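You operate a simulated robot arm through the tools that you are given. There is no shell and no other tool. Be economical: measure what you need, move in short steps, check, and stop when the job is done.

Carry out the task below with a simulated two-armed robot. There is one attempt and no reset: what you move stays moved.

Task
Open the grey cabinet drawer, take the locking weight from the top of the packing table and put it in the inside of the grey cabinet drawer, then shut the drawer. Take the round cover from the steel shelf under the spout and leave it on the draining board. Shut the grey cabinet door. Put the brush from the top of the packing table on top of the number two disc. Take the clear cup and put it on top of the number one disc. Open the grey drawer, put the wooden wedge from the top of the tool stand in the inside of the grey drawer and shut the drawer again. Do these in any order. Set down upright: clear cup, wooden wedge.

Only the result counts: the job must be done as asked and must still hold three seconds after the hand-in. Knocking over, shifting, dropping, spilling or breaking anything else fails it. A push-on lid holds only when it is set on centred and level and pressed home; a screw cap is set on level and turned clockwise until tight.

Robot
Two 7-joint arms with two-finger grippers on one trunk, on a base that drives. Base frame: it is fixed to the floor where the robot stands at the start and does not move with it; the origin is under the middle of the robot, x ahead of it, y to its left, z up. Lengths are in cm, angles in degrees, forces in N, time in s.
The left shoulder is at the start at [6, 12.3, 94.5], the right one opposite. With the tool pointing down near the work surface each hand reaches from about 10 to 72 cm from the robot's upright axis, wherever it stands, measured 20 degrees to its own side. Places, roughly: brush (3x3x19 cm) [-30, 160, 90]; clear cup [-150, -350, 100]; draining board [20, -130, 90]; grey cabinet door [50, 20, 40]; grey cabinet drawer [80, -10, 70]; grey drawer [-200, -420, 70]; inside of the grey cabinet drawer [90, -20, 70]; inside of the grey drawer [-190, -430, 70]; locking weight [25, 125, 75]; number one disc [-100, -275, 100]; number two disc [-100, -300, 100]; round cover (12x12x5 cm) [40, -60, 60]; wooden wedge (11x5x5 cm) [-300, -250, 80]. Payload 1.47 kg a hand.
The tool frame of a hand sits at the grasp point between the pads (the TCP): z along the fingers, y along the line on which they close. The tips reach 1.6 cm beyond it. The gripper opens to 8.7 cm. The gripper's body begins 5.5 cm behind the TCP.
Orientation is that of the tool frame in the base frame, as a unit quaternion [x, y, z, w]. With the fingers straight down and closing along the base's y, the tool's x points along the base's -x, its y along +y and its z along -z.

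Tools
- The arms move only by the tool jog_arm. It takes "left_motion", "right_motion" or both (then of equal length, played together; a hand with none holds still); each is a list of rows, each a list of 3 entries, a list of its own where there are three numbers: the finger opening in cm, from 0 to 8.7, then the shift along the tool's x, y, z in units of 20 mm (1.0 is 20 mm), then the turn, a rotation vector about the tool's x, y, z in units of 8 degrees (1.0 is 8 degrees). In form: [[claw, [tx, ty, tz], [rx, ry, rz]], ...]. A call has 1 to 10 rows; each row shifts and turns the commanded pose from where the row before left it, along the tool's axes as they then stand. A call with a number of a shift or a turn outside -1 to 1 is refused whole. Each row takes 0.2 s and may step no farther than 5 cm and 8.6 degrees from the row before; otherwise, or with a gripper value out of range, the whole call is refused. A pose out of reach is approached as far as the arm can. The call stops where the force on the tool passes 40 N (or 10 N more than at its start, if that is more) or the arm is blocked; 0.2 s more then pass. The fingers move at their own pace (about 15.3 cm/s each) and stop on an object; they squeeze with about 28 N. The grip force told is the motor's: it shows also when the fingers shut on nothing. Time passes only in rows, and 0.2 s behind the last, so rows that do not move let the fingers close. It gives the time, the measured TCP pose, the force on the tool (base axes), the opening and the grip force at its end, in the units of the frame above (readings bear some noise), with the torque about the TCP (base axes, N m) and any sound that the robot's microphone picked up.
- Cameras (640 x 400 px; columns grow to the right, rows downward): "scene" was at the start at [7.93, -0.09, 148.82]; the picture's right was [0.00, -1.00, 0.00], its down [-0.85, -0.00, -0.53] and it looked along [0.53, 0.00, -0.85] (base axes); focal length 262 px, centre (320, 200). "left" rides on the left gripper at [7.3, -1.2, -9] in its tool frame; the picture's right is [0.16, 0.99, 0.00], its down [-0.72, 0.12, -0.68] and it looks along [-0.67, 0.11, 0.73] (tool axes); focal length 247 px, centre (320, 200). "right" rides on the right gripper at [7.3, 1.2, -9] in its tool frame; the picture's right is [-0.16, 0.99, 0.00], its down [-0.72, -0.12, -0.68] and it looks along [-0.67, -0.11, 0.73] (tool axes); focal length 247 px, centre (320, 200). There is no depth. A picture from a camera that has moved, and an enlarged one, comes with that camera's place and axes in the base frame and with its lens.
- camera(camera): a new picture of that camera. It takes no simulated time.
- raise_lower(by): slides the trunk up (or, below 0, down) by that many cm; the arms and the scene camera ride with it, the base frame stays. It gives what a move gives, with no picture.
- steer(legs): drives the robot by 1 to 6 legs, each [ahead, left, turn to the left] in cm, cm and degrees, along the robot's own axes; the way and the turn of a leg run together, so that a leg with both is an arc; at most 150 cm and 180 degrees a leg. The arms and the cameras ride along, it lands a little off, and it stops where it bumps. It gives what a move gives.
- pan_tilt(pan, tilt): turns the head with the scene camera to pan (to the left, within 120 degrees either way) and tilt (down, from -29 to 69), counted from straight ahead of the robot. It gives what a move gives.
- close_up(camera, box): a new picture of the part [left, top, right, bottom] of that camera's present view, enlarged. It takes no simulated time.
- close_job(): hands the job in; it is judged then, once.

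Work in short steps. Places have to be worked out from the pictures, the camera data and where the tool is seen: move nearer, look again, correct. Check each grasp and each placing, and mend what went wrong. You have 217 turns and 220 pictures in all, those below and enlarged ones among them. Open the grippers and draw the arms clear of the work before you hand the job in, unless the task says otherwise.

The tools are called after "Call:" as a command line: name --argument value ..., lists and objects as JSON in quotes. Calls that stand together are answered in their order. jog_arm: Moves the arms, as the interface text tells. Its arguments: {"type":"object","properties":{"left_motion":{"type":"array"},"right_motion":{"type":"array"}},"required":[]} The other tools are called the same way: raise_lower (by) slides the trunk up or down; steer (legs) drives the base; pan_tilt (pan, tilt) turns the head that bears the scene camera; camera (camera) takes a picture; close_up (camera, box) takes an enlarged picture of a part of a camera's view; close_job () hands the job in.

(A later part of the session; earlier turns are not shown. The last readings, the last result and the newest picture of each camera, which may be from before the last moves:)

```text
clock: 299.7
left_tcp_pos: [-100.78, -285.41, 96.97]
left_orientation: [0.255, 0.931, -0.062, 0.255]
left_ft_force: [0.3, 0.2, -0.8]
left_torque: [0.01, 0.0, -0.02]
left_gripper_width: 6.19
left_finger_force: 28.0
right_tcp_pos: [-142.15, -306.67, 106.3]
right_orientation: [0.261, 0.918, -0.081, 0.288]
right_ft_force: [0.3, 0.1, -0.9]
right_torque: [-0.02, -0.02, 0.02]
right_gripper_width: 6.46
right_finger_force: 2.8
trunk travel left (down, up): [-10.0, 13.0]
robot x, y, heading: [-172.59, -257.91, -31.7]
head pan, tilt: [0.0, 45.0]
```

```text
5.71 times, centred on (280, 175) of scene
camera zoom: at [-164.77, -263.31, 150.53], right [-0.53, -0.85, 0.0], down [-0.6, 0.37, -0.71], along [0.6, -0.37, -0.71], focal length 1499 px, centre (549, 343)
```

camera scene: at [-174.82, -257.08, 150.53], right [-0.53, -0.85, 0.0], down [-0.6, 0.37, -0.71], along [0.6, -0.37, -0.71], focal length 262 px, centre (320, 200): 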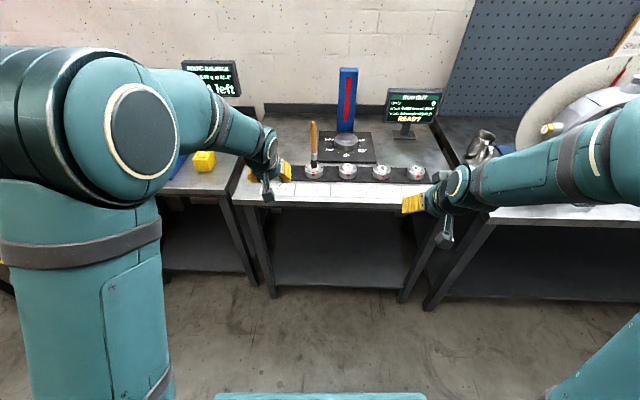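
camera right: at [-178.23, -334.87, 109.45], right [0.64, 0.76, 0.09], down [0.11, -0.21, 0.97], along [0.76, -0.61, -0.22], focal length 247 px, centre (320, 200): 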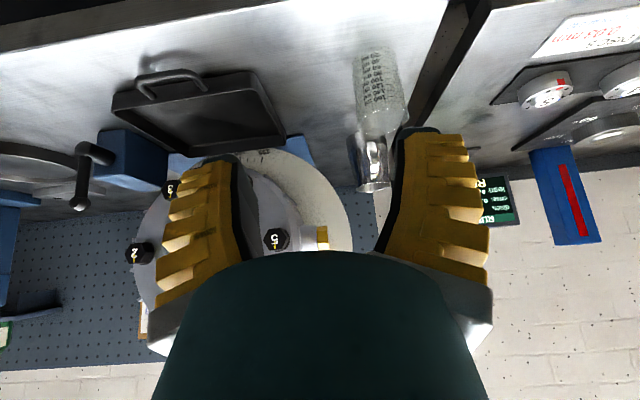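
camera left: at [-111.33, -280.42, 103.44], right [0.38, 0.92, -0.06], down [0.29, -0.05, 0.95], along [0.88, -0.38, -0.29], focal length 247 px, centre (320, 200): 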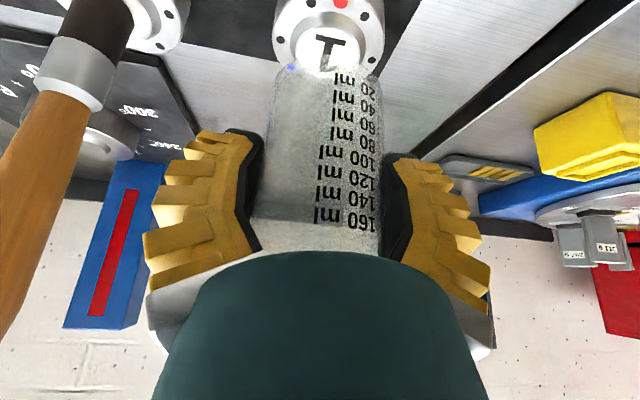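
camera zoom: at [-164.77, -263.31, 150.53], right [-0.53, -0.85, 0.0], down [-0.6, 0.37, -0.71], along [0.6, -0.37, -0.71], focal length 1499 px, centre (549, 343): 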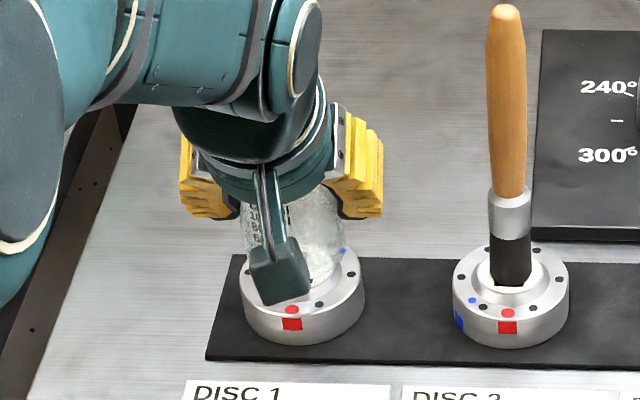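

Lower further until real contact, then evaluate.

Call:
jog_arm --left_motion '[[0, [0.05, 0, 0.086], [0, 0, 0]], [0, [0.05, 0, 0.086], [0, 0, 0]], [0, [0.05, 0, 0.086], [0, 0, 0]], [0, [0, 0, 0], [0, 0, 0]]]'

Call:
close_up --camera "left" --box '[240, 0, 400, 120]'

```text
clock: 300.7
left_tcp_pos: [-100.74, -285.27, 96.34]
left_orientation: [0.255, 0.931, -0.061, 0.256]
left_ft_force: [0.1, -0.6, -0.8]
left_torque: [-0.02, -0.01, 0.03]
left_gripper_width: 6.17
left_finger_force: 28.1
right_tcp_pos: [-141.98, -306.7, 106.4]
right_orientation: [0.261, 0.917, -0.082, 0.289]
right_ft_force: [0.0, 0.3, -0.3]
right_torque: [0.0, 0.01, 0.03]
right_gripper_width: 6.46
right_finger_force: 2.6
trunk travel left (down, up): [-10.0, 13.0]
robot x, y, heading: [-172.26, -258.32, -31.8]
head pan, tilt: [0.0, 45.0]
```

```text
3.33 times, centred on (320, 60) of left
camera zoom: at [-110.76, -280.96, 100.44], right [0.38, 0.92, -0.06], down [0.29, -0.05, 0.95], along [0.88, -0.38, -0.29], focal length 823 px, centre (320, 667)
```

zoom: 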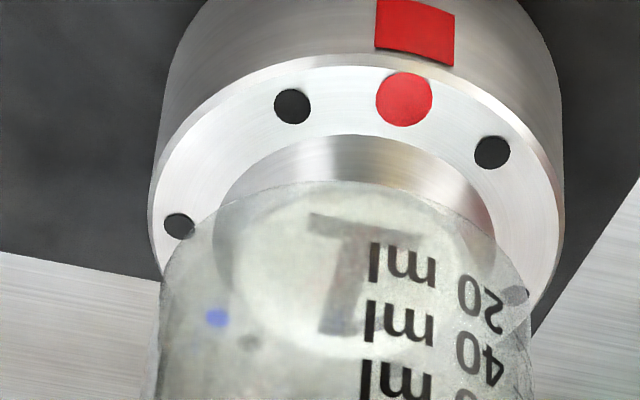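

Call:
jog_arm --left_motion '[[0, [0.05, 0, 0.086], [0, 0, 0]], [0, [0.038, 0, 0.065], [0, 0, 0]], [0, [0.038, 0, 0.065], [0, 0, 0]], [0, [0, 0, 0], [0, 0, 0]]]'

Call:
close_up --camera "left" --box '[240, 0, 400, 120]'

```text
clock: 301.7
left_tcp_pos: [-100.71, -285.39, 95.94]
left_orientation: [0.255, 0.931, -0.061, 0.255]
left_ft_force: [0.3, 0.5, -1.5]
left_torque: [-0.01, 0.02, 0.0]
left_gripper_width: 6.2
left_finger_force: 27.4
right_tcp_pos: [-142.04, -306.71, 106.36]
right_orientation: [0.261, 0.917, -0.081, 0.289]
right_ft_force: [0.0, -0.1, 0.6]
right_torque: [0.0, 0.02, 0.0]
right_gripper_width: 6.45
right_finger_force: 3.6
trunk travel left (down, up): [-10.0, 13.0]
robot x, y, heading: [-172.39, -258.73, -31.7]
head pan, tilt: [0.0, 45.0]
```

```text
3.33 times, centred on (320, 60) of left
camera zoom: at [-110.79, -280.9, 99.95], right [0.38, 0.92, -0.06], down [0.29, -0.05, 0.95], along [0.88, -0.38, -0.29], focal length 823 px, centre (320, 667)
```

zoom: 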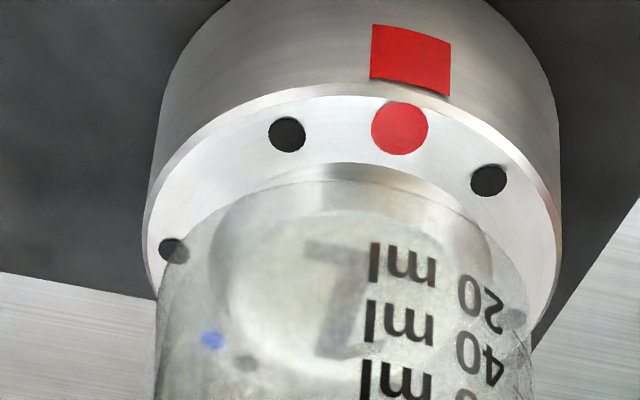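

Call:
jog_arm --left_motion '[[0, [0.03, 0.05, 0.05], [0, 0, 0]], [0, [0.03, 0, 0.05], [0, 0, 0]], [0, [0.03, 0, 0.05], [0, 0, 0]], [0, [0, 0, 0], [0, 0, 0]]]'

Call:
close_up --camera "left" --box '[240, 0, 400, 120]'

```text
clock: 302.7
left_tcp_pos: [-100.62, -285.23, 95.45]
left_orientation: [0.255, 0.931, -0.061, 0.255]
left_ft_force: [0.6, 0.3, -0.8]
left_torque: [0.01, 0.02, -0.01]
left_gripper_width: 6.17
left_finger_force: 28.0
right_tcp_pos: [-142.08, -306.51, 106.42]
right_orientation: [0.261, 0.917, -0.082, 0.289]
right_ft_force: [0.4, -0.4, 0.4]
right_torque: [0.01, -0.01, 0.01]
right_gripper_width: 6.45
right_finger_force: 3.3
trunk travel left (down, up): [-10.0, 13.0]
robot x, y, heading: [-172.43, -258.68, -31.9]
head pan, tilt: [0.0, 45.0]
```

```text
3.33 times, centred on (320, 60) of left
camera zoom: at [-110.74, -280.85, 99.62], right [0.38, 0.92, -0.06], down [0.29, -0.05, 0.95], along [0.88, -0.38, -0.29], focal length 823 px, centre (320, 667)
```

zoom: 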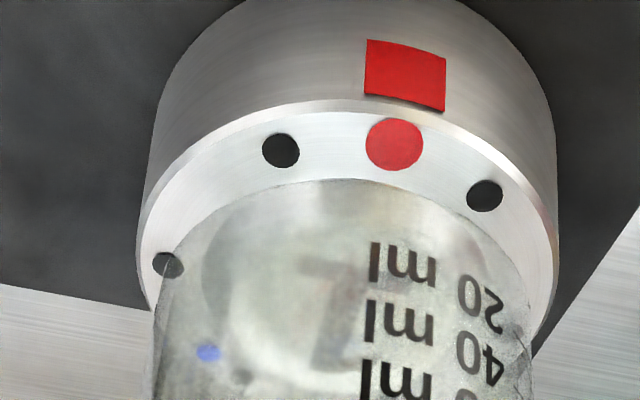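

Call:
jog_arm --left_motion '[[0, [-0.215, 0, 0.127], [0, 0, 0]], [0, [0.03, 0, 0.05], [0, 0, 0]], [0, [0.03, 0, 0.05], [0, 0, 0]], [0, [0.03, 0, 0.05], [0, 0, 0]], [0, [0, 0, 0], [0, 0, 0]]]'

Call:
close_up --camera "left" --box '[240, 0, 400, 120]'

```text
clock: 303.9
left_tcp_pos: [-100.34, -285.48, 95.06]
left_orientation: [0.255, 0.931, -0.061, 0.255]
left_ft_force: [0.6, -0.2, -1.3]
left_torque: [0.04, 0.05, 0.05]
left_gripper_width: 6.17
left_finger_force: 27.9
right_tcp_pos: [-142.07, -306.75, 106.34]
right_orientation: [0.261, 0.918, -0.082, 0.288]
right_ft_force: [-0.5, -0.6, 0.5]
right_torque: [0.01, 0.02, 0.02]
right_gripper_width: 6.45
right_finger_force: 3.7
trunk travel left (down, up): [-10.0, 13.0]
robot x, y, heading: [-172.53, -258.48, -31.4]
head pan, tilt: [0.0, 45.0]
```

```text
3.33 times, centred on (320, 60) of left
camera zoom: at [-110.36, -281.06, 99.18], right [0.38, 0.92, -0.06], down [0.29, -0.05, 0.95], along [0.88, -0.38, -0.29], focal length 823 px, centre (320, 667)
```

zoom: 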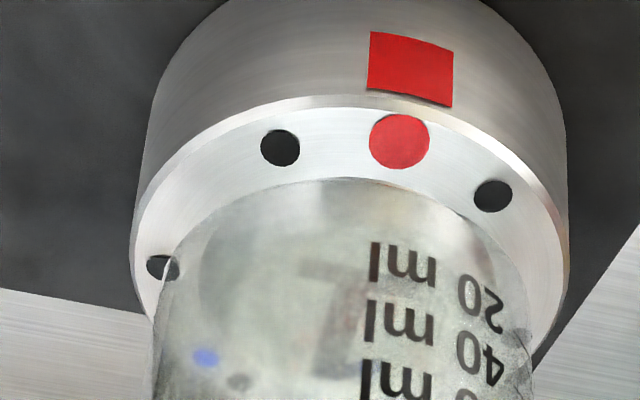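

Call:
jog_arm --left_motion '[[0, [-0.02, 0, 0.065], [0, 0, 0]], [0, [-0.02, 0, 0.065], [0, 0, 0]], [0, [-0.02, 0, 0.065], [0, 0, 0]], [0, [-0.02, 0, 0.065], [0, 0, 0]], [0, [0, 0, 0], [0, 0, 0]]]'

Call:
close_up --camera "left" --box '[240, 0, 400, 120]'

```text
clock: 305.1
left_tcp_pos: [-99.88, -285.76, 94.87]
left_orientation: [0.255, 0.931, -0.062, 0.255]
left_ft_force: [0.2, 0.0, 0.3]
left_torque: [0.01, -0.01, 0.01]
left_gripper_width: 6.17
left_finger_force: 28.6
right_tcp_pos: [-142.03, -306.71, 106.31]
right_orientation: [0.262, 0.917, -0.081, 0.288]
right_ft_force: [0.3, -0.8, -0.5]
right_torque: [0.01, 0.01, -0.02]
right_gripper_width: 6.47
right_finger_force: 2.9
trunk travel left (down, up): [-10.0, 13.0]
robot x, y, heading: [-172.64, -258.59, -32.1]
head pan, tilt: [0.0, 45.0]
```

```text
3.33 times, centred on (320, 60) of left
camera zoom: at [-110.0, -281.33, 98.85], right [0.38, 0.92, -0.06], down [0.29, -0.05, 0.95], along [0.88, -0.38, -0.29], focal length 823 px, centre (320, 667)
```

zoom: 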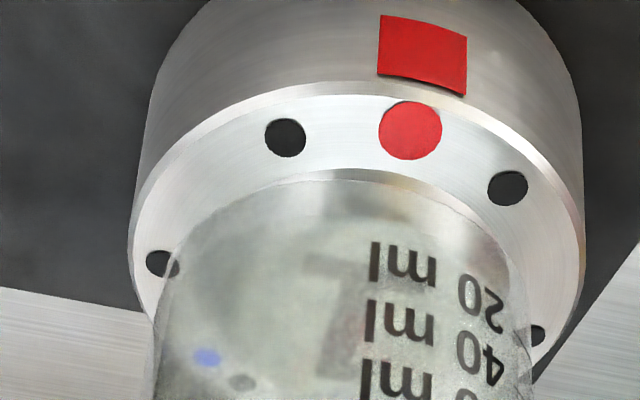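

Call:
jog_arm --left_motion '[[0, [0.01, 0.08, 0.06], [0, 0, 0]], [0, [0.01, 0, 0.06], [0, 0, 0]], [0, [0.01, 0, 0.06], [0, 0, 0]], [0, [0.01, 0, 0.06], [0, 0, 0]], [0, [0, 0, 0], [0, 0, 0]]]'

```text
clock: 306.3
left_tcp_pos: [-99.79, -285.78, 94.58]
left_orientation: [0.255, 0.93, -0.062, 0.256]
left_ft_force: [-1.8, 0.7, 9.3]
left_torque: [-0.18, -0.03, 0.01]
left_gripper_width: 6.18
left_finger_force: 28.1
right_tcp_pos: [-142.15, -306.73, 106.35]
right_orientation: [0.261, 0.917, -0.082, 0.289]
right_ft_force: [-0.5, 0.2, -0.4]
right_torque: [-0.02, 0.01, 0.02]
right_gripper_width: 6.47
right_finger_force: 3.8
trunk travel left (down, up): [-10.0, 13.0]
robot x, y, heading: [-172.9, -258.17, -31.6]
head pan, tilt: [0.0, 45.0]
```

Contact (9 N). Check the alignment from both cameras before releasing.

Call:
close_up --camera "left" --box '[240, 0, 400, 120]'

Call:
close_up --camera "scene" --box '[240, 140, 320, 210]'

```text
3.33 times, centred on (320, 60) of left
camera zoom: at [-109.73, -281.25, 98.56], right [0.38, 0.92, -0.07], down [0.29, -0.05, 0.96], along [0.88, -0.38, -0.29], focal length 823 px, centre (320, 667)
```

zoom: 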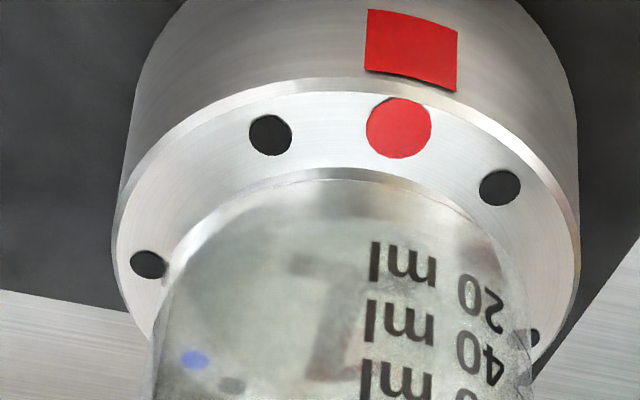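

```text
5.71 times, centred on (280, 175) of scene
camera zoom: at [-164.89, -263.26, 150.54], right [-0.53, -0.85, 0.0], down [-0.6, 0.37, -0.71], along [0.6, -0.37, -0.71], focal length 1499 px, centre (549, 343)
```

zoom: 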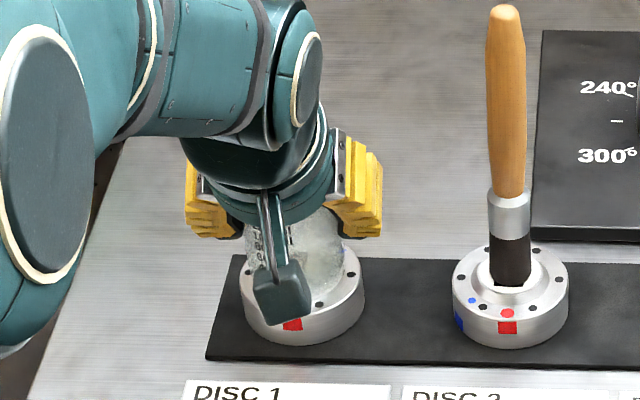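

Contact is good, with the cup about 0.5 cm too near and 0.3 cm left; still, I'll correct by lifting slightly, shifting and setting down again.

Call:
jog_arm --left_motion '[[0, [-0.1, 0, -0.17], [0, 0, 0]], [0, [-0.19, -0.1, 0.11], [0, 0, 0]], [0, [0.05, 0, 0.085], [0, 0, 0]], [0, [0.03, 0, 0.045], [0, 0, 0]], [0, [0.015, 0, 0.025], [0, 0, 0]], [0, [0, 0, 0], [0, 0, 0]]]'

Call:
close_up --camera "left" --box '[240, 0, 400, 120]'

```text
clock: 307.7
left_tcp_pos: [-99.44, -285.93, 94.59]
left_orientation: [0.255, 0.93, -0.062, 0.256]
left_ft_force: [0.6, 0.6, 6.5]
left_torque: [-0.09, -0.06, 0.02]
left_gripper_width: 6.2
left_finger_force: 28.2
right_tcp_pos: [-142.09, -306.57, 106.39]
right_orientation: [0.262, 0.917, -0.083, 0.289]
right_ft_force: [0.0, -0.2, -0.6]
right_torque: [0.05, 0.0, -0.01]
right_gripper_width: 6.47
right_finger_force: 3.1
trunk travel left (down, up): [-10.0, 13.0]
robot x, y, heading: [-172.4, -258.67, -31.7]
head pan, tilt: [0.0, 45.0]
```

```text
3.33 times, centred on (320, 60) of left
camera zoom: at [-109.48, -281.59, 98.57], right [0.38, 0.92, -0.06], down [0.29, -0.05, 0.96], along [0.88, -0.38, -0.29], focal length 823 px, centre (320, 667)
```

zoom: 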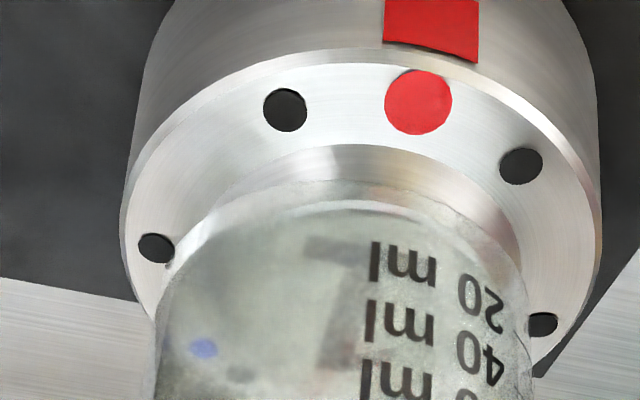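

Aligned well. Release gradually and rise straight up.

Call:
jog_arm --left_motion '[[6.2, [-0.01, 0, -0.015], [0, 0, 0]], [6.5, [0, 0, 0], [0, 0, 0]], [7, [0, 0, 0], [0, 0, 0]], [8, [0, 0, 0], [0, 0, 0]], [8.7, [0, 0, 0], [0, 0, 0]], [8.7, [-0.25, 0, -0.43], [0, 0, 0]], [8.7, [-0.4, 0, -0.69], [0, 0, 0]], [8.7, [-0.509, 0, -0.861], [0, 0, 0]], [8.7, [-0.509, 0, -0.861], [0, 0, 0]], [8.7, [-0.509, 0, -0.861], [0, 0, 0]]]'

Call:
jog_arm --left_motion '[[8.7, [-0.509, 0, -0.861], [0, 0, 0]], [8.7, [0.5, 0, -0.861], [0, 0, 0]], [8.7, [0.8, 0, -0.6], [0, 0, 0]], [8.7, [0.86, 0, -0.509], [0, 0, 0]], [8.7, [0.86, 0, -0.509], [0, 0, 0]], [6, [0.86, 0, -0.509], [0, 0, 0]], [6, [0.86, 0, -0.509], [0, 0, 0]], [6, [0.86, 0, -0.509], [0, 0, 0]]]'

Call:
camera --camera "scene"

Call:
close_up --camera "scene" --box '[230, 120, 350, 220]'

```text
clock: 309.9
left_tcp_pos: [-99.38, -286.19, 103.18]
left_orientation: [0.255, 0.93, -0.062, 0.256]
left_ft_force: [-0.6, 0.2, -0.5]
left_torque: [-0.01, -0.01, 0.0]
left_gripper_width: 8.69
left_finger_force: 0.0
right_tcp_pos: [-142.08, -306.62, 106.22]
right_orientation: [0.262, 0.917, -0.082, 0.29]
right_ft_force: [0.3, -0.1, 0.1]
right_torque: [-0.01, 0.01, 0.03]
right_gripper_width: 6.49
right_finger_force: 3.5
trunk travel left (down, up): [-10.0, 13.0]
robot x, y, heading: [-172.32, -258.43, -31.8]
head pan, tilt: [0.0, 45.0]
```

```text
clock: 311.7
left_tcp_pos: [-111.4, -279.32, 106.29]
left_orientation: [0.255, 0.931, -0.062, 0.254]
left_ft_force: [0.1, -0.1, 0.6]
left_torque: [-0.02, -0.02, -0.02]
left_gripper_width: 6.42
left_finger_force: 2.6
right_tcp_pos: [-142.14, -306.61, 106.37]
right_orientation: [0.262, 0.917, -0.082, 0.289]
right_ft_force: [-0.6, 0.1, 0.1]
right_torque: [0.01, -0.02, 0.0]
right_gripper_width: 6.48
right_finger_force: 3.1
trunk travel left (down, up): [-10.0, 13.0]
robot x, y, heading: [-172.49, -258.62, -31.6]
head pan, tilt: [0.0, 45.0]
```

```text
47 pictures are left
camera scene: at [-164.82, -263.29, 150.53], right [-0.53, -0.85, 0.0], down [-0.6, 0.37, -0.71], along [0.6, -0.37, -0.71], focal length 262 px, centre (320, 200)
```

scene: 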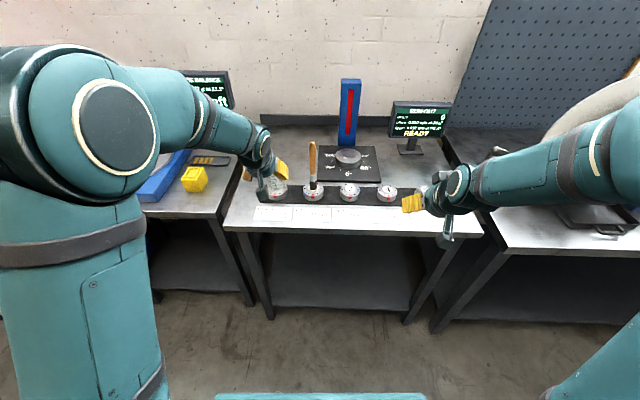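

```text
4.00 times, centred on (290, 170) of scene
camera zoom: at [-164.82, -263.29, 150.53], right [-0.53, -0.85, 0.0], down [-0.6, 0.37, -0.71], along [0.6, -0.37, -0.71], focal length 1049 px, centre (440, 320)
```

zoom: 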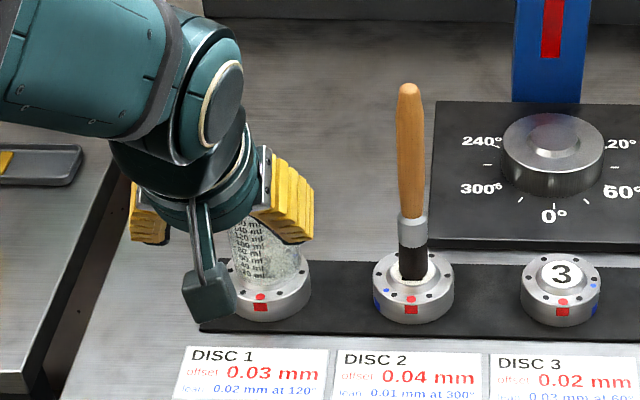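

Both items stand. Next the grey drawer under the vise bench: back off and slide right, then look.

Call:
steer --legs '[[-26, 0, 0], [0, -140, 0]]'

Call:
pan_tilt --pan -12 --tilt 45

Call:
camera --camera "scene"

```text
clock: 325.4
left_tcp_pos: [-205.49, -381.92, 106.17]
left_orientation: [0.252, 0.932, -0.06, 0.254]
left_ft_force: [0.5, 0.0, 0.0]
left_torque: [0.0, 0.03, -0.01]
left_gripper_width: 6.47
left_finger_force: 3.3
right_tcp_pos: [-236.07, -409.49, 106.27]
right_orientation: [0.259, 0.918, -0.081, 0.289]
right_ft_force: [-0.3, 0.0, -0.4]
right_torque: [-0.01, 0.0, -0.01]
right_gripper_width: 6.45
right_finger_force: 3.4
trunk travel left (down, up): [-10.0, 13.0]
robot x, y, heading: [-266.98, -361.38, -31.1]
head pan, tilt: [0.0, 45.0]
```

```text
clock: 326.1
left_tcp_pos: [-205.39, -382.18, 106.41]
left_orientation: [0.253, 0.931, -0.062, 0.256]
left_ft_force: [0.0, 0.4, -1.6]
left_torque: [0.0, 0.01, -0.02]
left_gripper_width: 6.49
left_finger_force: 3.3
right_tcp_pos: [-235.97, -409.57, 106.35]
right_orientation: [0.258, 0.918, -0.081, 0.289]
right_ft_force: [0.3, 1.2, 0.3]
right_torque: [-0.04, -0.01, -0.01]
right_gripper_width: 6.47
right_finger_force: 3.3
trunk travel left (down, up): [-10.0, 13.0]
robot x, y, heading: [-266.49, -361.3, -31.4]
head pan, tilt: [-12.0, 45.0]
```

```text
45 pictures are left
camera scene: at [-259.98, -367.69, 150.53], right [-0.69, -0.73, 0.0], down [-0.51, 0.49, -0.71], along [0.51, -0.49, -0.71], focal length 262 px, centre (320, 200)
```

scene: 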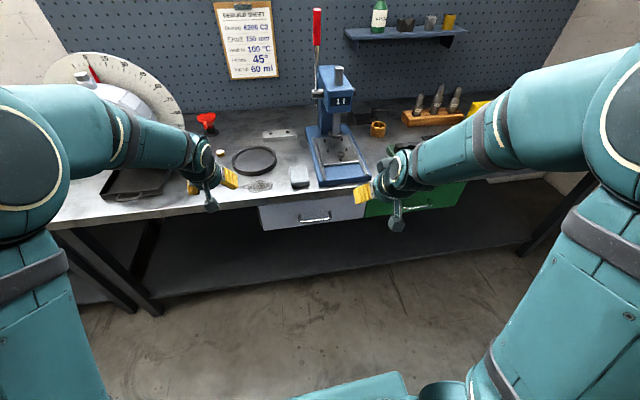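

The grey drawer's handle is near (-211, -412, 75), 74 cm ahead and 14 cm right of the robot, which suits the right hand. Turn the right hand horizontal with fingers closing vertically, and lower it in front of the handle.

Call:
jog_arm --right_motion '[[6, [0, 0, 0], [0.383, -0.383, -0.736]], [6, [0, 0, 0], [0.383, -0.383, -0.736]], [6, [0, 0, 0], [0.383, -0.383, -0.736]], [6, [0, 0, 0], [0.383, -0.383, -0.736]], [6, [0, 0, 0], [0.383, -0.383, -0.736]], [6, [0, 0, 0], [0.383, -0.383, -0.736]], [6, [0, 0, 0], [0.383, -0.383, -0.736]], [6, [0, 0, 0], [0.383, -0.383, -0.736]], [6, [0, 0, 0], [0.383, -0.383, -0.736]], [6, [0, 0, 0], [0.383, -0.383, -0.736]]]'

Call:
jog_arm --right_motion '[[6, [0, 0, 0], [0.383, -0.383, -0.736]], [6, [0, 0, 0], [0.383, -0.383, -0.736]], [6, [0, 0, 0], [0.383, -0.383, -0.736]], [6, [0, 0, 0], [0.383, -0.383, -0.736]], [6, [-0.35, 1, 0], [0, 0, 0]], [6, [-0.35, 1, 0], [0, 0, 0]], [6, [-0.35, 1, 0], [0, 0, 0]], [6, [-0.35, 1, 0], [0, 0, 0]], [6, [-0.35, 1, 0], [0, 0, 0]], [6, [-0.35, 1, 0], [0, 0, 0]]]'

Call:
jog_arm --right_motion '[[6, [-0.35, 1, 0], [0, 0, 0]], [6, [-0.35, 1, 0], [0, 0, 0]], [6, [-0.35, 1, 0], [0, 0, 0]], [6, [-0.35, 1, 0], [0, 0, 0]], [6, [-0.35, 1, 0], [0, 0, 0]], [6, [-0.35, 1, 0], [0, 0, 0]], [6, [-0.35, 1, 0], [0, 0, 0]], [6, [-0.35, 1, 0], [0, 0, 0]], [6, [-0.35, 1, 0], [0, 0, 0]]]'

Call:
camera --camera "right"

```text
clock: 328.4
left_tcp_pos: [-205.31, -382.04, 106.39]
left_orientation: [0.252, 0.931, -0.061, 0.256]
left_ft_force: [0.7, 0.0, 0.1]
left_torque: [-0.01, 0.0, -0.01]
left_gripper_width: 6.46
left_finger_force: 3.2
right_tcp_pos: [-235.83, -409.62, 106.36]
right_orientation: [-0.181, 0.769, -0.497, 0.358]
right_ft_force: [0.0, 0.5, 0.2]
right_torque: [-0.01, -0.02, 0.01]
right_gripper_width: 6.46
right_finger_force: 3.1
trunk travel left (down, up): [-10.0, 13.0]
robot x, y, heading: [-266.78, -361.19, -31.2]
head pan, tilt: [-12.0, 45.0]
```

```text
clock: 330.6
left_tcp_pos: [-205.42, -382.11, 106.24]
left_orientation: [0.253, 0.931, -0.062, 0.256]
left_ft_force: [0.2, 0.3, -0.9]
left_torque: [0.02, 0.0, 0.02]
left_gripper_width: 6.46
left_finger_force: 3.0
right_tcp_pos: [-233.52, -406.19, 94.29]
right_orientation: [-0.345, 0.618, -0.616, 0.345]
right_ft_force: [-0.1, 0.3, 0.1]
right_torque: [0.01, 0.02, -0.02]
right_gripper_width: 6.45
right_finger_force: 3.2
right hand out of reach, approached as far as the arm can: row 1
trunk travel left (down, up): [-10.0, 13.0]
robot x, y, heading: [-266.92, -361.75, -31.8]
head pan, tilt: [-12.0, 45.0]
```

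```text
clock: 332.6
left_tcp_pos: [-205.51, -382.02, 106.27]
left_orientation: [0.252, 0.931, -0.06, 0.256]
left_ft_force: [-0.2, -0.4, 0.0]
left_torque: [0.02, 0.03, 0.0]
left_gripper_width: 6.49
left_finger_force: 3.3
right_tcp_pos: [-230.21, -400.84, 76.4]
right_orientation: [-0.346, 0.618, -0.616, 0.346]
right_ft_force: [0.1, -0.3, 0.2]
right_torque: [0.02, 0.0, 0.0]
right_gripper_width: 6.46
right_finger_force: 3.3
trunk travel left (down, up): [-10.0, 13.0]
robot x, y, heading: [-266.54, -361.45, -31.3]
head pan, tilt: [-12.0, 45.0]
```

```text
44 pictures are left
camera right: at [-241.63, -402.37, 75.23], right [0.08, 0.14, -0.99], down [-0.2, 0.97, 0.12], along [0.98, 0.19, 0.11], focal length 247 px, centre (320, 200)
```

right: 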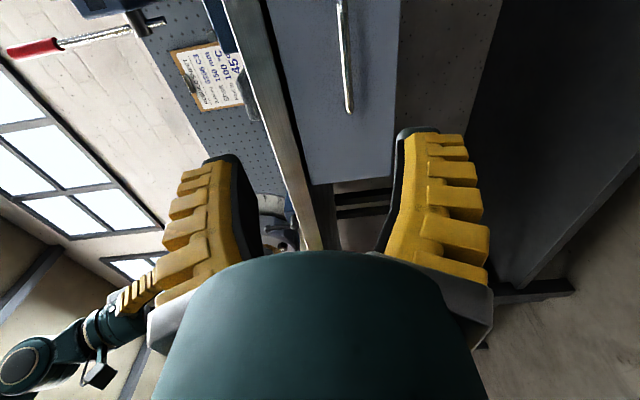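

The handle centre is near (-211, -412, 73.6). Lower 2.8 cm and advance 17 cm, then look.

Call:
jog_arm --right_motion '[[5, [-0.06, 0.35, 0.85], [0, 0, 0]], [5, [-0.06, 0.35, 0.85], [0, 0, 0]], [5, [-0.06, 0.35, 0.85], [0, 0, 0]], [5, [-0.06, 0.35, 0.85], [0, 0, 0]], [5, [0, 0, 0.85], [0, 0, 0]], [5, [0, 0, 0.85], [0, 0, 0]], [5, [0, 0, 0.85], [0, 0, 0]], [5, [0, 0, 0.85], [0, 0, 0]], [5, [0, 0, 0.85], [0, 0, 0]], [5, [0, 0, 0.85], [0, 0, 0]]]'

Call:
camera --camera "right"

```text
clock: 334.8
left_tcp_pos: [-205.33, -382.11, 106.25]
left_orientation: [0.252, 0.932, -0.06, 0.256]
left_ft_force: [0.8, -1.1, 0.5]
left_torque: [0.0, 0.01, -0.01]
left_gripper_width: 6.47
left_finger_force: 3.0
right_tcp_pos: [-215.4, -409.25, 73.4]
right_orientation: [-0.346, 0.618, -0.616, 0.346]
right_ft_force: [-0.3, -0.3, -0.1]
right_torque: [0.03, 0.02, 0.0]
right_gripper_width: 5.52
right_finger_force: 3.3
trunk travel left (down, up): [-10.0, 13.0]
robot x, y, heading: [-266.79, -361.11, -31.4]
head pan, tilt: [-12.0, 45.0]
```

```text
43 pictures are left
camera right: at [-226.76, -410.7, 72.23], right [0.08, 0.14, -0.99], down [-0.2, 0.97, 0.12], along [0.98, 0.19, 0.11], focal length 247 px, centre (320, 200)
```

right: 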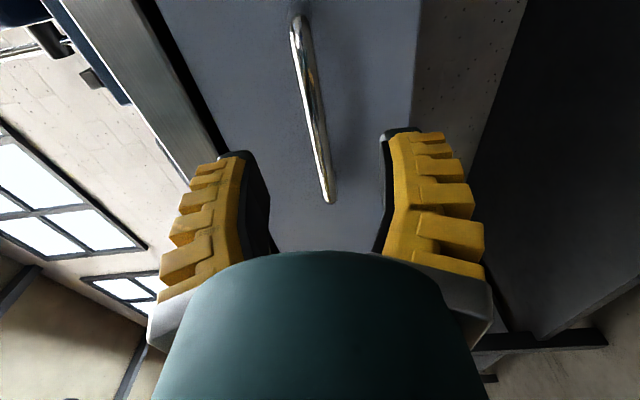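

Handle ends measured; centre (-210.5, -411.9, 73.6) is right in line. Advance 5.8 cm and close.

Call:
jog_arm --right_motion '[[5, [0, 0, 0.97], [0, 0, 0]], [5, [0, 0, 0.97], [0, 0, 0]], [5, [0, 0, 0.97], [0, 0, 0]], [0, [0, 0, 0], [0, 0, 0]], [0, [0, 0, 0], [0, 0, 0]], [0, [0, 0, 0], [0, 0, 0]]]'

Call:
steer --legs '[[-6, 0, 0]]'

Call:
camera --camera "scene"

```text
clock: 336.1
left_tcp_pos: [-205.47, -382.07, 106.37]
left_orientation: [0.251, 0.932, -0.06, 0.256]
left_ft_force: [0.2, -0.5, 0.5]
left_torque: [0.01, -0.02, 0.0]
left_gripper_width: 6.45
left_finger_force: 3.5
right_tcp_pos: [-210.39, -412.29, 73.6]
right_orientation: [0.345, -0.617, 0.617, -0.346]
right_ft_force: [2.8, -4.5, 7.7]
right_torque: [0.03, 0.05, -0.02]
right_gripper_width: 0.63
right_finger_force: 30.0
trunk travel left (down, up): [-10.0, 13.0]
robot x, y, heading: [-266.63, -360.97, -31.2]
head pan, tilt: [-12.0, 45.0]
```

```text
clock: 337.1
left_tcp_pos: [-210.59, -378.98, 106.32]
left_orientation: [0.252, 0.931, -0.061, 0.255]
left_ft_force: [-0.8, 0.0, 0.1]
left_torque: [0.02, -0.02, 0.02]
left_gripper_width: 6.45
left_finger_force: 3.4
right_tcp_pos: [-215.67, -409.17, 73.29]
right_orientation: [-0.346, 0.618, -0.616, 0.345]
right_ft_force: [-0.3, -0.5, 0.4]
right_torque: [0.02, 0.0, 0.03]
right_gripper_width: 0.0
right_finger_force: 28.4
trunk travel left (down, up): [-10.0, 13.0]
robot x, y, heading: [-272.07, -358.38, -31.3]
head pan, tilt: [-12.0, 45.0]
```

```text
42 pictures are left
camera scene: at [-265.17, -364.53, 150.53], right [-0.69, -0.73, 0.0], down [-0.51, 0.49, -0.71], along [0.51, -0.49, -0.71], focal length 262 px, centre (320, 200)
```

scene: 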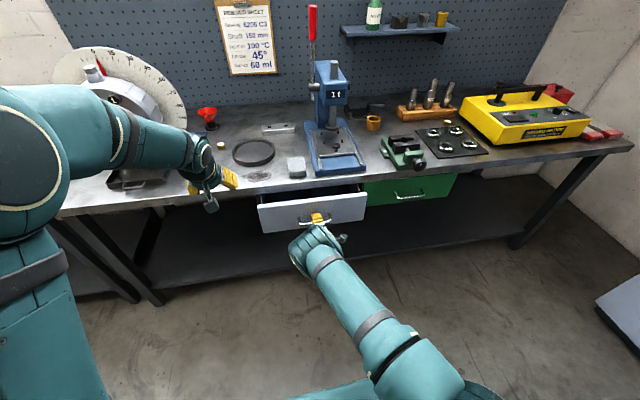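

The drawer is coming out with the hand. Pull another 14 cm, then open the fingers and withdraw along the tool axis.

Call:
steer --legs '[[-14, 0, 0]]'

Call:
jog_arm --right_motion '[[5, [0, 0, 0], [0, 0, 0]], [6, [0, 0, 0], [0, 0, 0]], [6, [0, 0, 0], [0, 0, 0]], [6, [0, 0, -0.7], [0, 0, 0]], [6, [0, 0, -1], [0, 0, 0]], [6, [0, 0, -1], [0, 0, 0]], [6, [0, 0, -1], [0, 0, 0]], [6, [0, 0, -1], [0, 0, 0]]]'

Call:
camera --camera "scene"

```text
clock: 338.4
left_tcp_pos: [-222.4, -371.79, 106.41]
left_orientation: [0.252, 0.931, -0.061, 0.256]
left_ft_force: [0.3, 0.0, 1.1]
left_torque: [0.03, -0.02, -0.02]
left_gripper_width: 6.44
left_finger_force: 3.3
right_tcp_pos: [-227.52, -401.92, 73.21]
right_orientation: [-0.346, 0.619, -0.615, 0.345]
right_ft_force: [-0.9, 0.6, 0.1]
right_torque: [0.01, 0.02, 0.02]
right_gripper_width: 0.03
right_finger_force: 28.5
trunk travel left (down, up): [-10.0, 13.0]
robot x, y, heading: [-283.75, -350.87, -31.2]
head pan, tilt: [-12.0, 45.0]
```

```text
clock: 340.2
left_tcp_pos: [-222.33, -371.67, 106.29]
left_orientation: [0.252, 0.931, -0.061, 0.256]
left_ft_force: [0.0, -0.1, 0.0]
left_torque: [-0.01, 0.01, 0.02]
left_gripper_width: 6.44
left_finger_force: 3.3
right_tcp_pos: [-235.42, -396.91, 73.13]
right_orientation: [-0.346, 0.618, -0.616, 0.345]
right_ft_force: [-0.5, 0.3, 0.3]
right_torque: [0.0, 0.0, 0.0]
right_gripper_width: 6.45
right_finger_force: 2.5
trunk travel left (down, up): [-10.0, 13.0]
robot x, y, heading: [-283.72, -351.14, -31.3]
head pan, tilt: [-12.0, 45.0]
```

```text
41 pictures are left
camera scene: at [-276.96, -357.33, 150.53], right [-0.69, -0.73, 0.0], down [-0.51, 0.49, -0.71], along [0.51, -0.49, -0.71], focal length 262 px, centre (320, 200)
```

scene: 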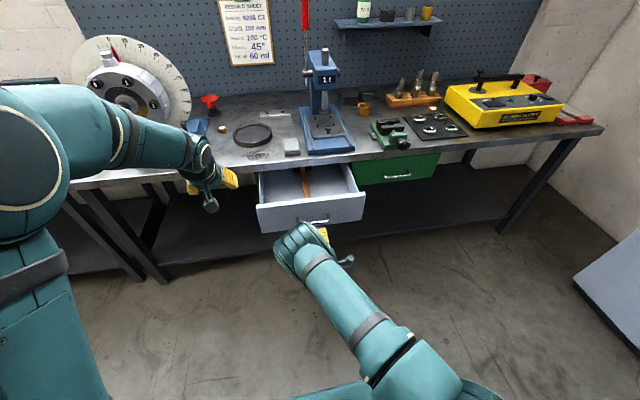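

The drawer is open, with room inside. Raise the right hand, then turn toward the tool stand at about (-297, -245) and look.

Call:
jog_arm --right_motion '[[6, [0, -1, -0.5], [0, 0, 0]], [6, [0, -1, -0.5], [0, 0, 0]], [6, [0, -1, -0.5], [0, 0, 0]], [6, [0, -1, -0.5], [0, 0, 0]], [6, [0, -1, -0.5], [0, 0, 0]], [6, [0, -1, -0.5], [0, 0, 0]], [6, [0, -1, -0.5], [0, 0, 0]], [6, [0, -1, -0.5], [0, 0, 0]], [6, [0, -1, -0.5], [0, 0, 0]], [6, [0, -1, -0.5], [0, 0, 0]]]'

Call:
steer --legs '[[-8, 0, 0], [0, 0, 125]]'

Call:
pan_tilt --pan 0 --tilt 40

Call:
camera --camera "scene"

```text
clock: 342.4
left_tcp_pos: [-222.51, -371.85, 106.24]
left_orientation: [0.252, 0.931, -0.062, 0.256]
left_ft_force: [0.4, 0.0, -0.4]
left_torque: [-0.02, -0.03, 0.02]
left_gripper_width: 6.44
left_finger_force: 3.5
right_tcp_pos: [-244.14, -391.77, 93.26]
right_orientation: [-0.346, 0.618, -0.616, 0.344]
right_ft_force: [-0.7, 0.1, -0.6]
right_torque: [-0.01, 0.0, -0.03]
right_gripper_width: 6.45
right_finger_force: 3.5
trunk travel left (down, up): [-10.0, 13.0]
robot x, y, heading: [-283.64, -350.97, -31.4]
head pan, tilt: [-12.0, 45.0]
```

```text
clock: 348.7
left_tcp_pos: [-308.84, -284.79, 106.29]
left_orientation: [0.709, -0.654, -0.199, -0.173]
left_ft_force: [0.7, 0.2, 0.8]
left_torque: [0.01, -0.02, -0.01]
left_gripper_width: 6.42
left_finger_force: 3.4
right_tcp_pos: [-279.97, -290.93, 93.26]
right_orientation: [0.709, 0.021, -0.022, -0.705]
right_ft_force: [0.8, 0.0, 0.0]
right_torque: [0.0, -0.03, 0.01]
right_gripper_width: 6.44
right_finger_force: 3.5
trunk travel left (down, up): [-10.0, 13.0]
robot x, y, heading: [-290.48, -346.5, 93.5]
head pan, tilt: [-12.0, 45.0]
```

```text
clock: 349.4
left_tcp_pos: [-308.91, -284.81, 106.34]
left_orientation: [0.709, -0.654, -0.199, -0.173]
left_ft_force: [-0.5, 0.3, 0.3]
left_torque: [0.04, -0.02, 0.03]
left_gripper_width: 6.46
left_finger_force: 3.2
right_tcp_pos: [-280.06, -291.01, 93.22]
right_orientation: [0.708, 0.023, -0.022, -0.705]
right_ft_force: [-0.1, -0.2, 0.1]
right_torque: [0.02, -0.03, 0.0]
right_gripper_width: 6.45
right_finger_force: 2.7
trunk travel left (down, up): [-10.0, 13.0]
robot x, y, heading: [-290.58, -346.77, 93.6]
head pan, tilt: [0.0, 40.0]
```

```text
40 pictures are left
camera scene: at [-291.17, -337.54, 151.25], right [1.0, 0.06, 0.0], down [0.04, -0.64, -0.77], along [-0.05, 0.76, -0.64], focal length 262 px, centre (320, 200)
```

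scene: 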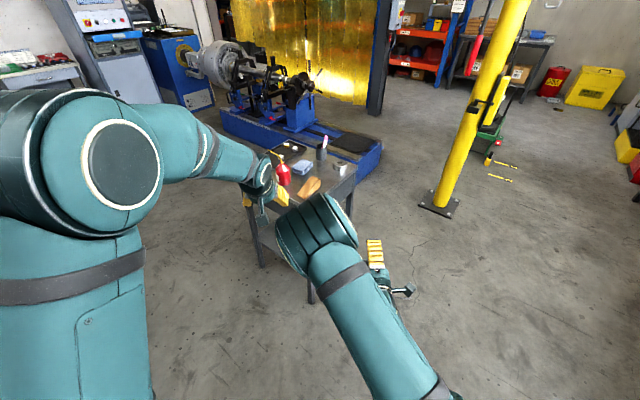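

The wooden wedge is on the stand ahead. Zoom in.

Call:
close_up --camera "scene" --box '[230, 120, 390, 300]'

```text
2.22 times, centred on (310, 210) of scene
camera zoom: at [-291.17, -337.54, 151.25], right [1.0, 0.06, 0.0], down [0.04, -0.64, -0.77], along [-0.05, 0.76, -0.64], focal length 583 px, centre (342, 178)
```

zoom: 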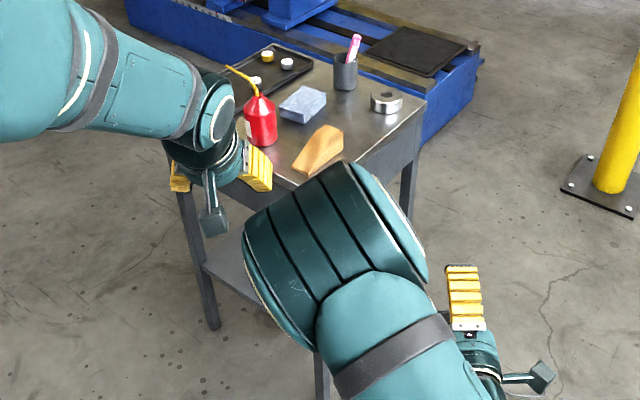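

The wedge is a ramp-shaped block whose length points at about 45–50° in the base frame. I'll face heading 48° and position it ahead-left for the left hand.

Call:
steer --legs '[[0, 0, -45.6], [0, 55, 0]]'

Call:
camera --camera "scene"

Call:
camera --camera "left"

```text
clock: 356.8
left_tcp_pos: [-301.06, -253.87, 106.3]
left_orientation: [-0.406, 0.875, 0.117, 0.235]
left_ft_force: [0.5, 0.2, -0.5]
left_torque: [-0.02, 0.0, 0.01]
left_gripper_width: 6.46
left_finger_force: 3.0
right_tcp_pos: [-284.98, -278.52, 93.21]
right_orientation: [0.663, -0.252, 0.25, -0.659]
right_ft_force: [-0.2, 0.0, 0.9]
right_torque: [-0.01, 0.0, -0.02]
right_gripper_width: 6.45
right_finger_force: 3.0
trunk travel left (down, up): [-10.0, 13.0]
robot x, y, heading: [-332.11, -310.8, 48.6]
head pan, tilt: [0.0, 40.0]
```

```text
38 pictures are left
camera scene: at [-325.67, -303.59, 151.25], right [0.75, -0.66, 0.0], down [-0.42, -0.48, -0.77], along [0.51, 0.57, -0.64], focal length 262 px, centre (320, 200)
```

scene: 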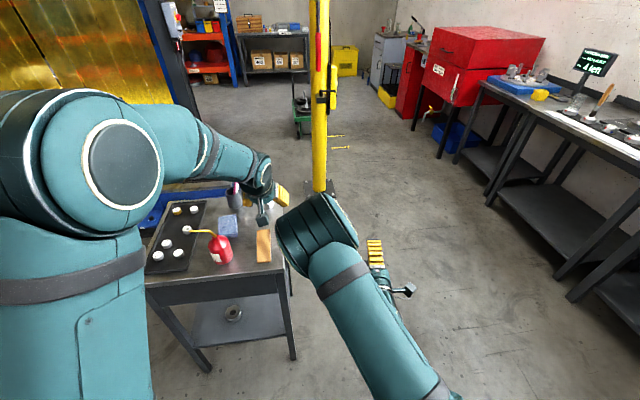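

```text
37 pictures are left
camera left: at [-307.12, -262.79, 110.31], right [-0.84, 0.53, -0.06], down [0.1, 0.28, 0.95], along [0.53, 0.8, -0.29], focal length 247 px, centre (320, 200)
```

left: 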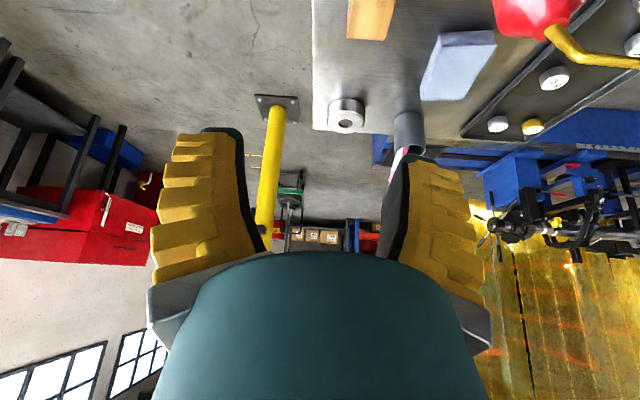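

Wedge measured: low end near (-304.3, -252, 80.5), high end (-299, -243, 85), pointing 11° left of my heading. Drive 6 cm ahead, shift left 4.9 cm, yaw the hand 11° and descend to z≈92.

Call:
steer --legs '[[6, 0, 0]]'

Call:
jog_arm --left_motion '[[8, [0, 0.82, 0], [0, 0, 0]], [8, [0, 0.82, 0], [0, 0, 0]], [8, [0, 0.82, 0], [0, 0, 0]], [8, [0, 0, 0], [-0.35, 0, -0.592]], [8, [0, 0, 0], [-0.35, 0, -0.592]], [8, [0.509, 0, 0.861], [0, 0, 0]], [8, [0.509, 0, 0.861], [0, 0, 0]], [8, [0.509, 0, 0.861], [0, 0, 0]], [8, [0.509, 0, 0.861], [0, 0, 0]], [8, [0.509, 0, 0.861], [0, 0, 0]]]'

Call:
camera --camera "left"

Call:
close_up --camera "scene" --box '[190, 180, 320, 310]'

```text
clock: 357.8
left_tcp_pos: [-297.05, -249.35, 106.28]
left_orientation: [-0.405, 0.876, 0.117, 0.234]
left_ft_force: [0.4, 0.3, -1.1]
left_torque: [-0.02, -0.02, 0.0]
left_gripper_width: 6.45
left_finger_force: 3.6
right_tcp_pos: [-281.0, -274.06, 93.23]
right_orientation: [0.663, -0.252, 0.25, -0.659]
right_ft_force: [0.2, 0.4, -0.8]
right_torque: [0.0, 0.01, 0.0]
right_gripper_width: 6.47
right_finger_force: 3.1
trunk travel left (down, up): [-10.0, 13.0]
robot x, y, heading: [-328.08, -306.35, 48.5]
head pan, tilt: [0.0, 40.0]
```

```text
clock: 360.0
left_tcp_pos: [-301.07, -246.17, 96.35]
left_orientation: [-0.488, 0.832, 0.141, 0.224]
left_ft_force: [0.0, -0.3, -0.2]
left_torque: [0.02, 0.0, -0.05]
left_gripper_width: 8.16
left_finger_force: 1.3
right_tcp_pos: [-281.1, -274.14, 93.34]
right_orientation: [0.664, -0.251, 0.249, -0.659]
right_ft_force: [-0.6, 0.1, 0.0]
right_torque: [-0.02, -0.02, 0.02]
right_gripper_width: 6.47
right_finger_force: 3.1
trunk travel left (down, up): [-10.0, 13.0]
robot x, y, heading: [-328.17, -306.13, 48.7]
head pan, tilt: [0.0, 40.0]
```

```text
36 pictures are left
camera left: at [-305.36, -256.12, 100.38], right [-0.93, 0.36, -0.06], down [0.05, 0.29, 0.96], along [0.36, 0.89, -0.29], focal length 247 px, centre (320, 200)
```

left: 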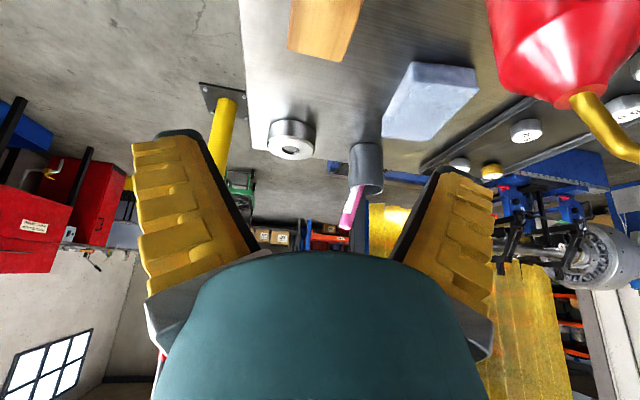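

```text
3.08 times, centred on (255, 245) of scene
camera zoom: at [-321.75, -299.16, 151.25], right [0.75, -0.66, 0.0], down [-0.42, -0.48, -0.77], along [0.51, 0.57, -0.64], focal length 807 px, centre (520, 62)
```

zoom: 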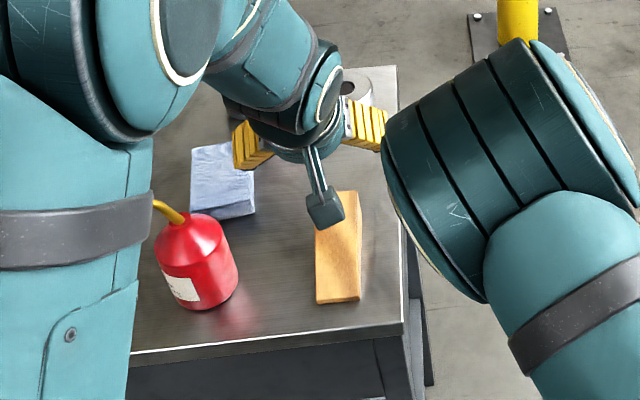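

Re-triangulated with two wrist views: wedge from (-303.5, -250.2) to (-297.5, -241, 82), stand top z≈77. Descend to z≈85 with a 1.9 cm advance and look once more.

Call:
jog_arm --left_motion '[[8, [0.342, -0.02, 0.89], [0, 0, 0]], [8, [0.342, -0.02, 0.89], [0, 0, 0]], [8, [0.342, -0.02, 0.89], [0, 0, 0]], [8, [0.342, -0.02, 0.89], [0, 0, 0]], [8, [0.342, -0.02, 0.89], [0, 0, 0]], [8, [0.342, -0.02, 0.89], [0, 0, 0]]]'

Call:
camera --camera "left"

Call:
close_up --camera "scene" --box '[220, 190, 320, 290]'

```text
clock: 361.4
left_tcp_pos: [-300.0, -244.58, 84.92]
left_orientation: [-0.488, 0.832, 0.141, 0.222]
left_ft_force: [0.4, -0.1, -0.6]
left_torque: [0.02, 0.01, -0.05]
left_gripper_width: 8.16
left_finger_force: 1.3
right_tcp_pos: [-281.11, -274.14, 93.18]
right_orientation: [0.664, -0.251, 0.249, -0.659]
right_ft_force: [-0.4, -0.4, -0.9]
right_torque: [0.0, 0.01, -0.02]
right_gripper_width: 6.46
right_finger_force: 3.2
trunk travel left (down, up): [-10.0, 13.0]
robot x, y, heading: [-327.95, -306.31, 48.7]
head pan, tilt: [0.0, 40.0]
```

```text
34 pictures are left
camera left: at [-304.29, -254.57, 88.97], right [-0.93, 0.36, -0.06], down [0.05, 0.29, 0.96], along [0.36, 0.89, -0.29], focal length 247 px, centre (320, 200)
```

left: 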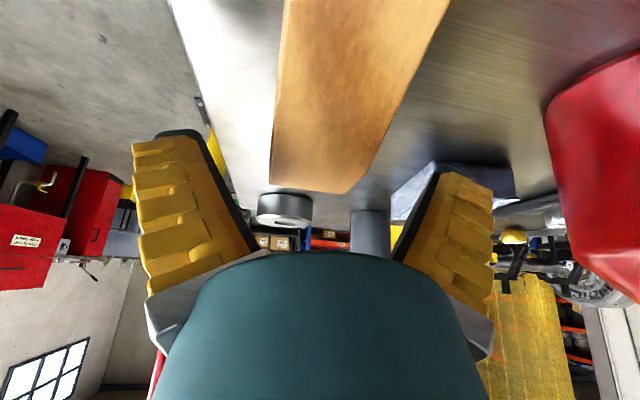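

```text
4.00 times, centred on (270, 240) of scene
camera zoom: at [-321.75, -299.16, 151.25], right [0.75, -0.66, 0.0], down [-0.42, -0.48, -0.77], along [0.51, 0.57, -0.64], focal length 1049 px, centre (520, 40)
```

zoom: 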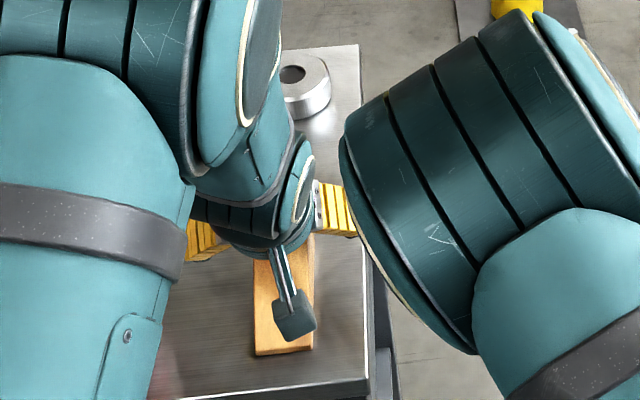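

The ridge triangulates to (-299.1, -242.8, 84.6), so the stand is at z≈80. Back 1.3 cm, right 0.5 cm, down 2.6 cm, then close.

Call:
jog_arm --left_motion '[[8, [0.61, -0.125, 0.395], [0, 0, 0]], [8, [0.61, -0.125, 0.395], [0, 0, 0]], [8, [0, 0, 0], [0, 0, 0]], [0, [0, 0, 0], [0, 0, 0]], [0, [0, 0, 0], [0, 0, 0]], [0, [0, 0, 0], [0, 0, 0]]]'

Call:
camera --camera "left"

```text
clock: 362.8
left_tcp_pos: [-300.22, -245.7, 82.39]
left_orientation: [-0.488, 0.832, 0.141, 0.223]
left_ft_force: [-0.2, -0.8, 0.4]
left_torque: [0.02, -0.02, 0.01]
left_gripper_width: 4.18
left_finger_force: 28.0
right_tcp_pos: [-280.98, -274.18, 93.25]
right_orientation: [0.663, -0.251, 0.251, -0.659]
right_ft_force: [0.0, -0.7, 0.0]
right_torque: [0.0, 0.01, 0.0]
right_gripper_width: 6.45
right_finger_force: 2.8
trunk travel left (down, up): [-10.0, 13.0]
robot x, y, heading: [-328.08, -306.36, 48.7]
head pan, tilt: [0.0, 40.0]
```

```text
32 pictures are left
camera left: at [-304.53, -255.89, 86.37], right [-0.93, 0.36, -0.06], down [0.05, 0.29, 0.96], along [0.36, 0.89, -0.29], focal length 247 px, centre (320, 200)
```

left: 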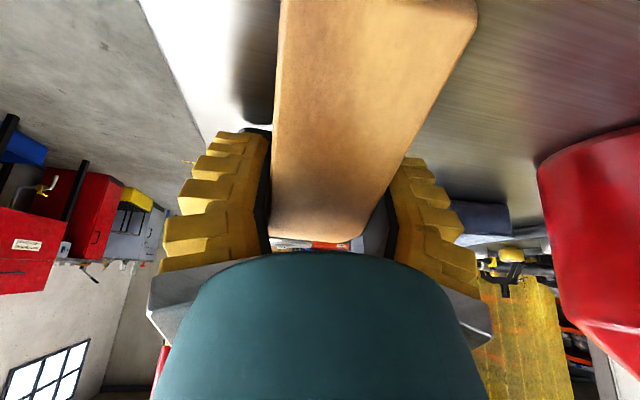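

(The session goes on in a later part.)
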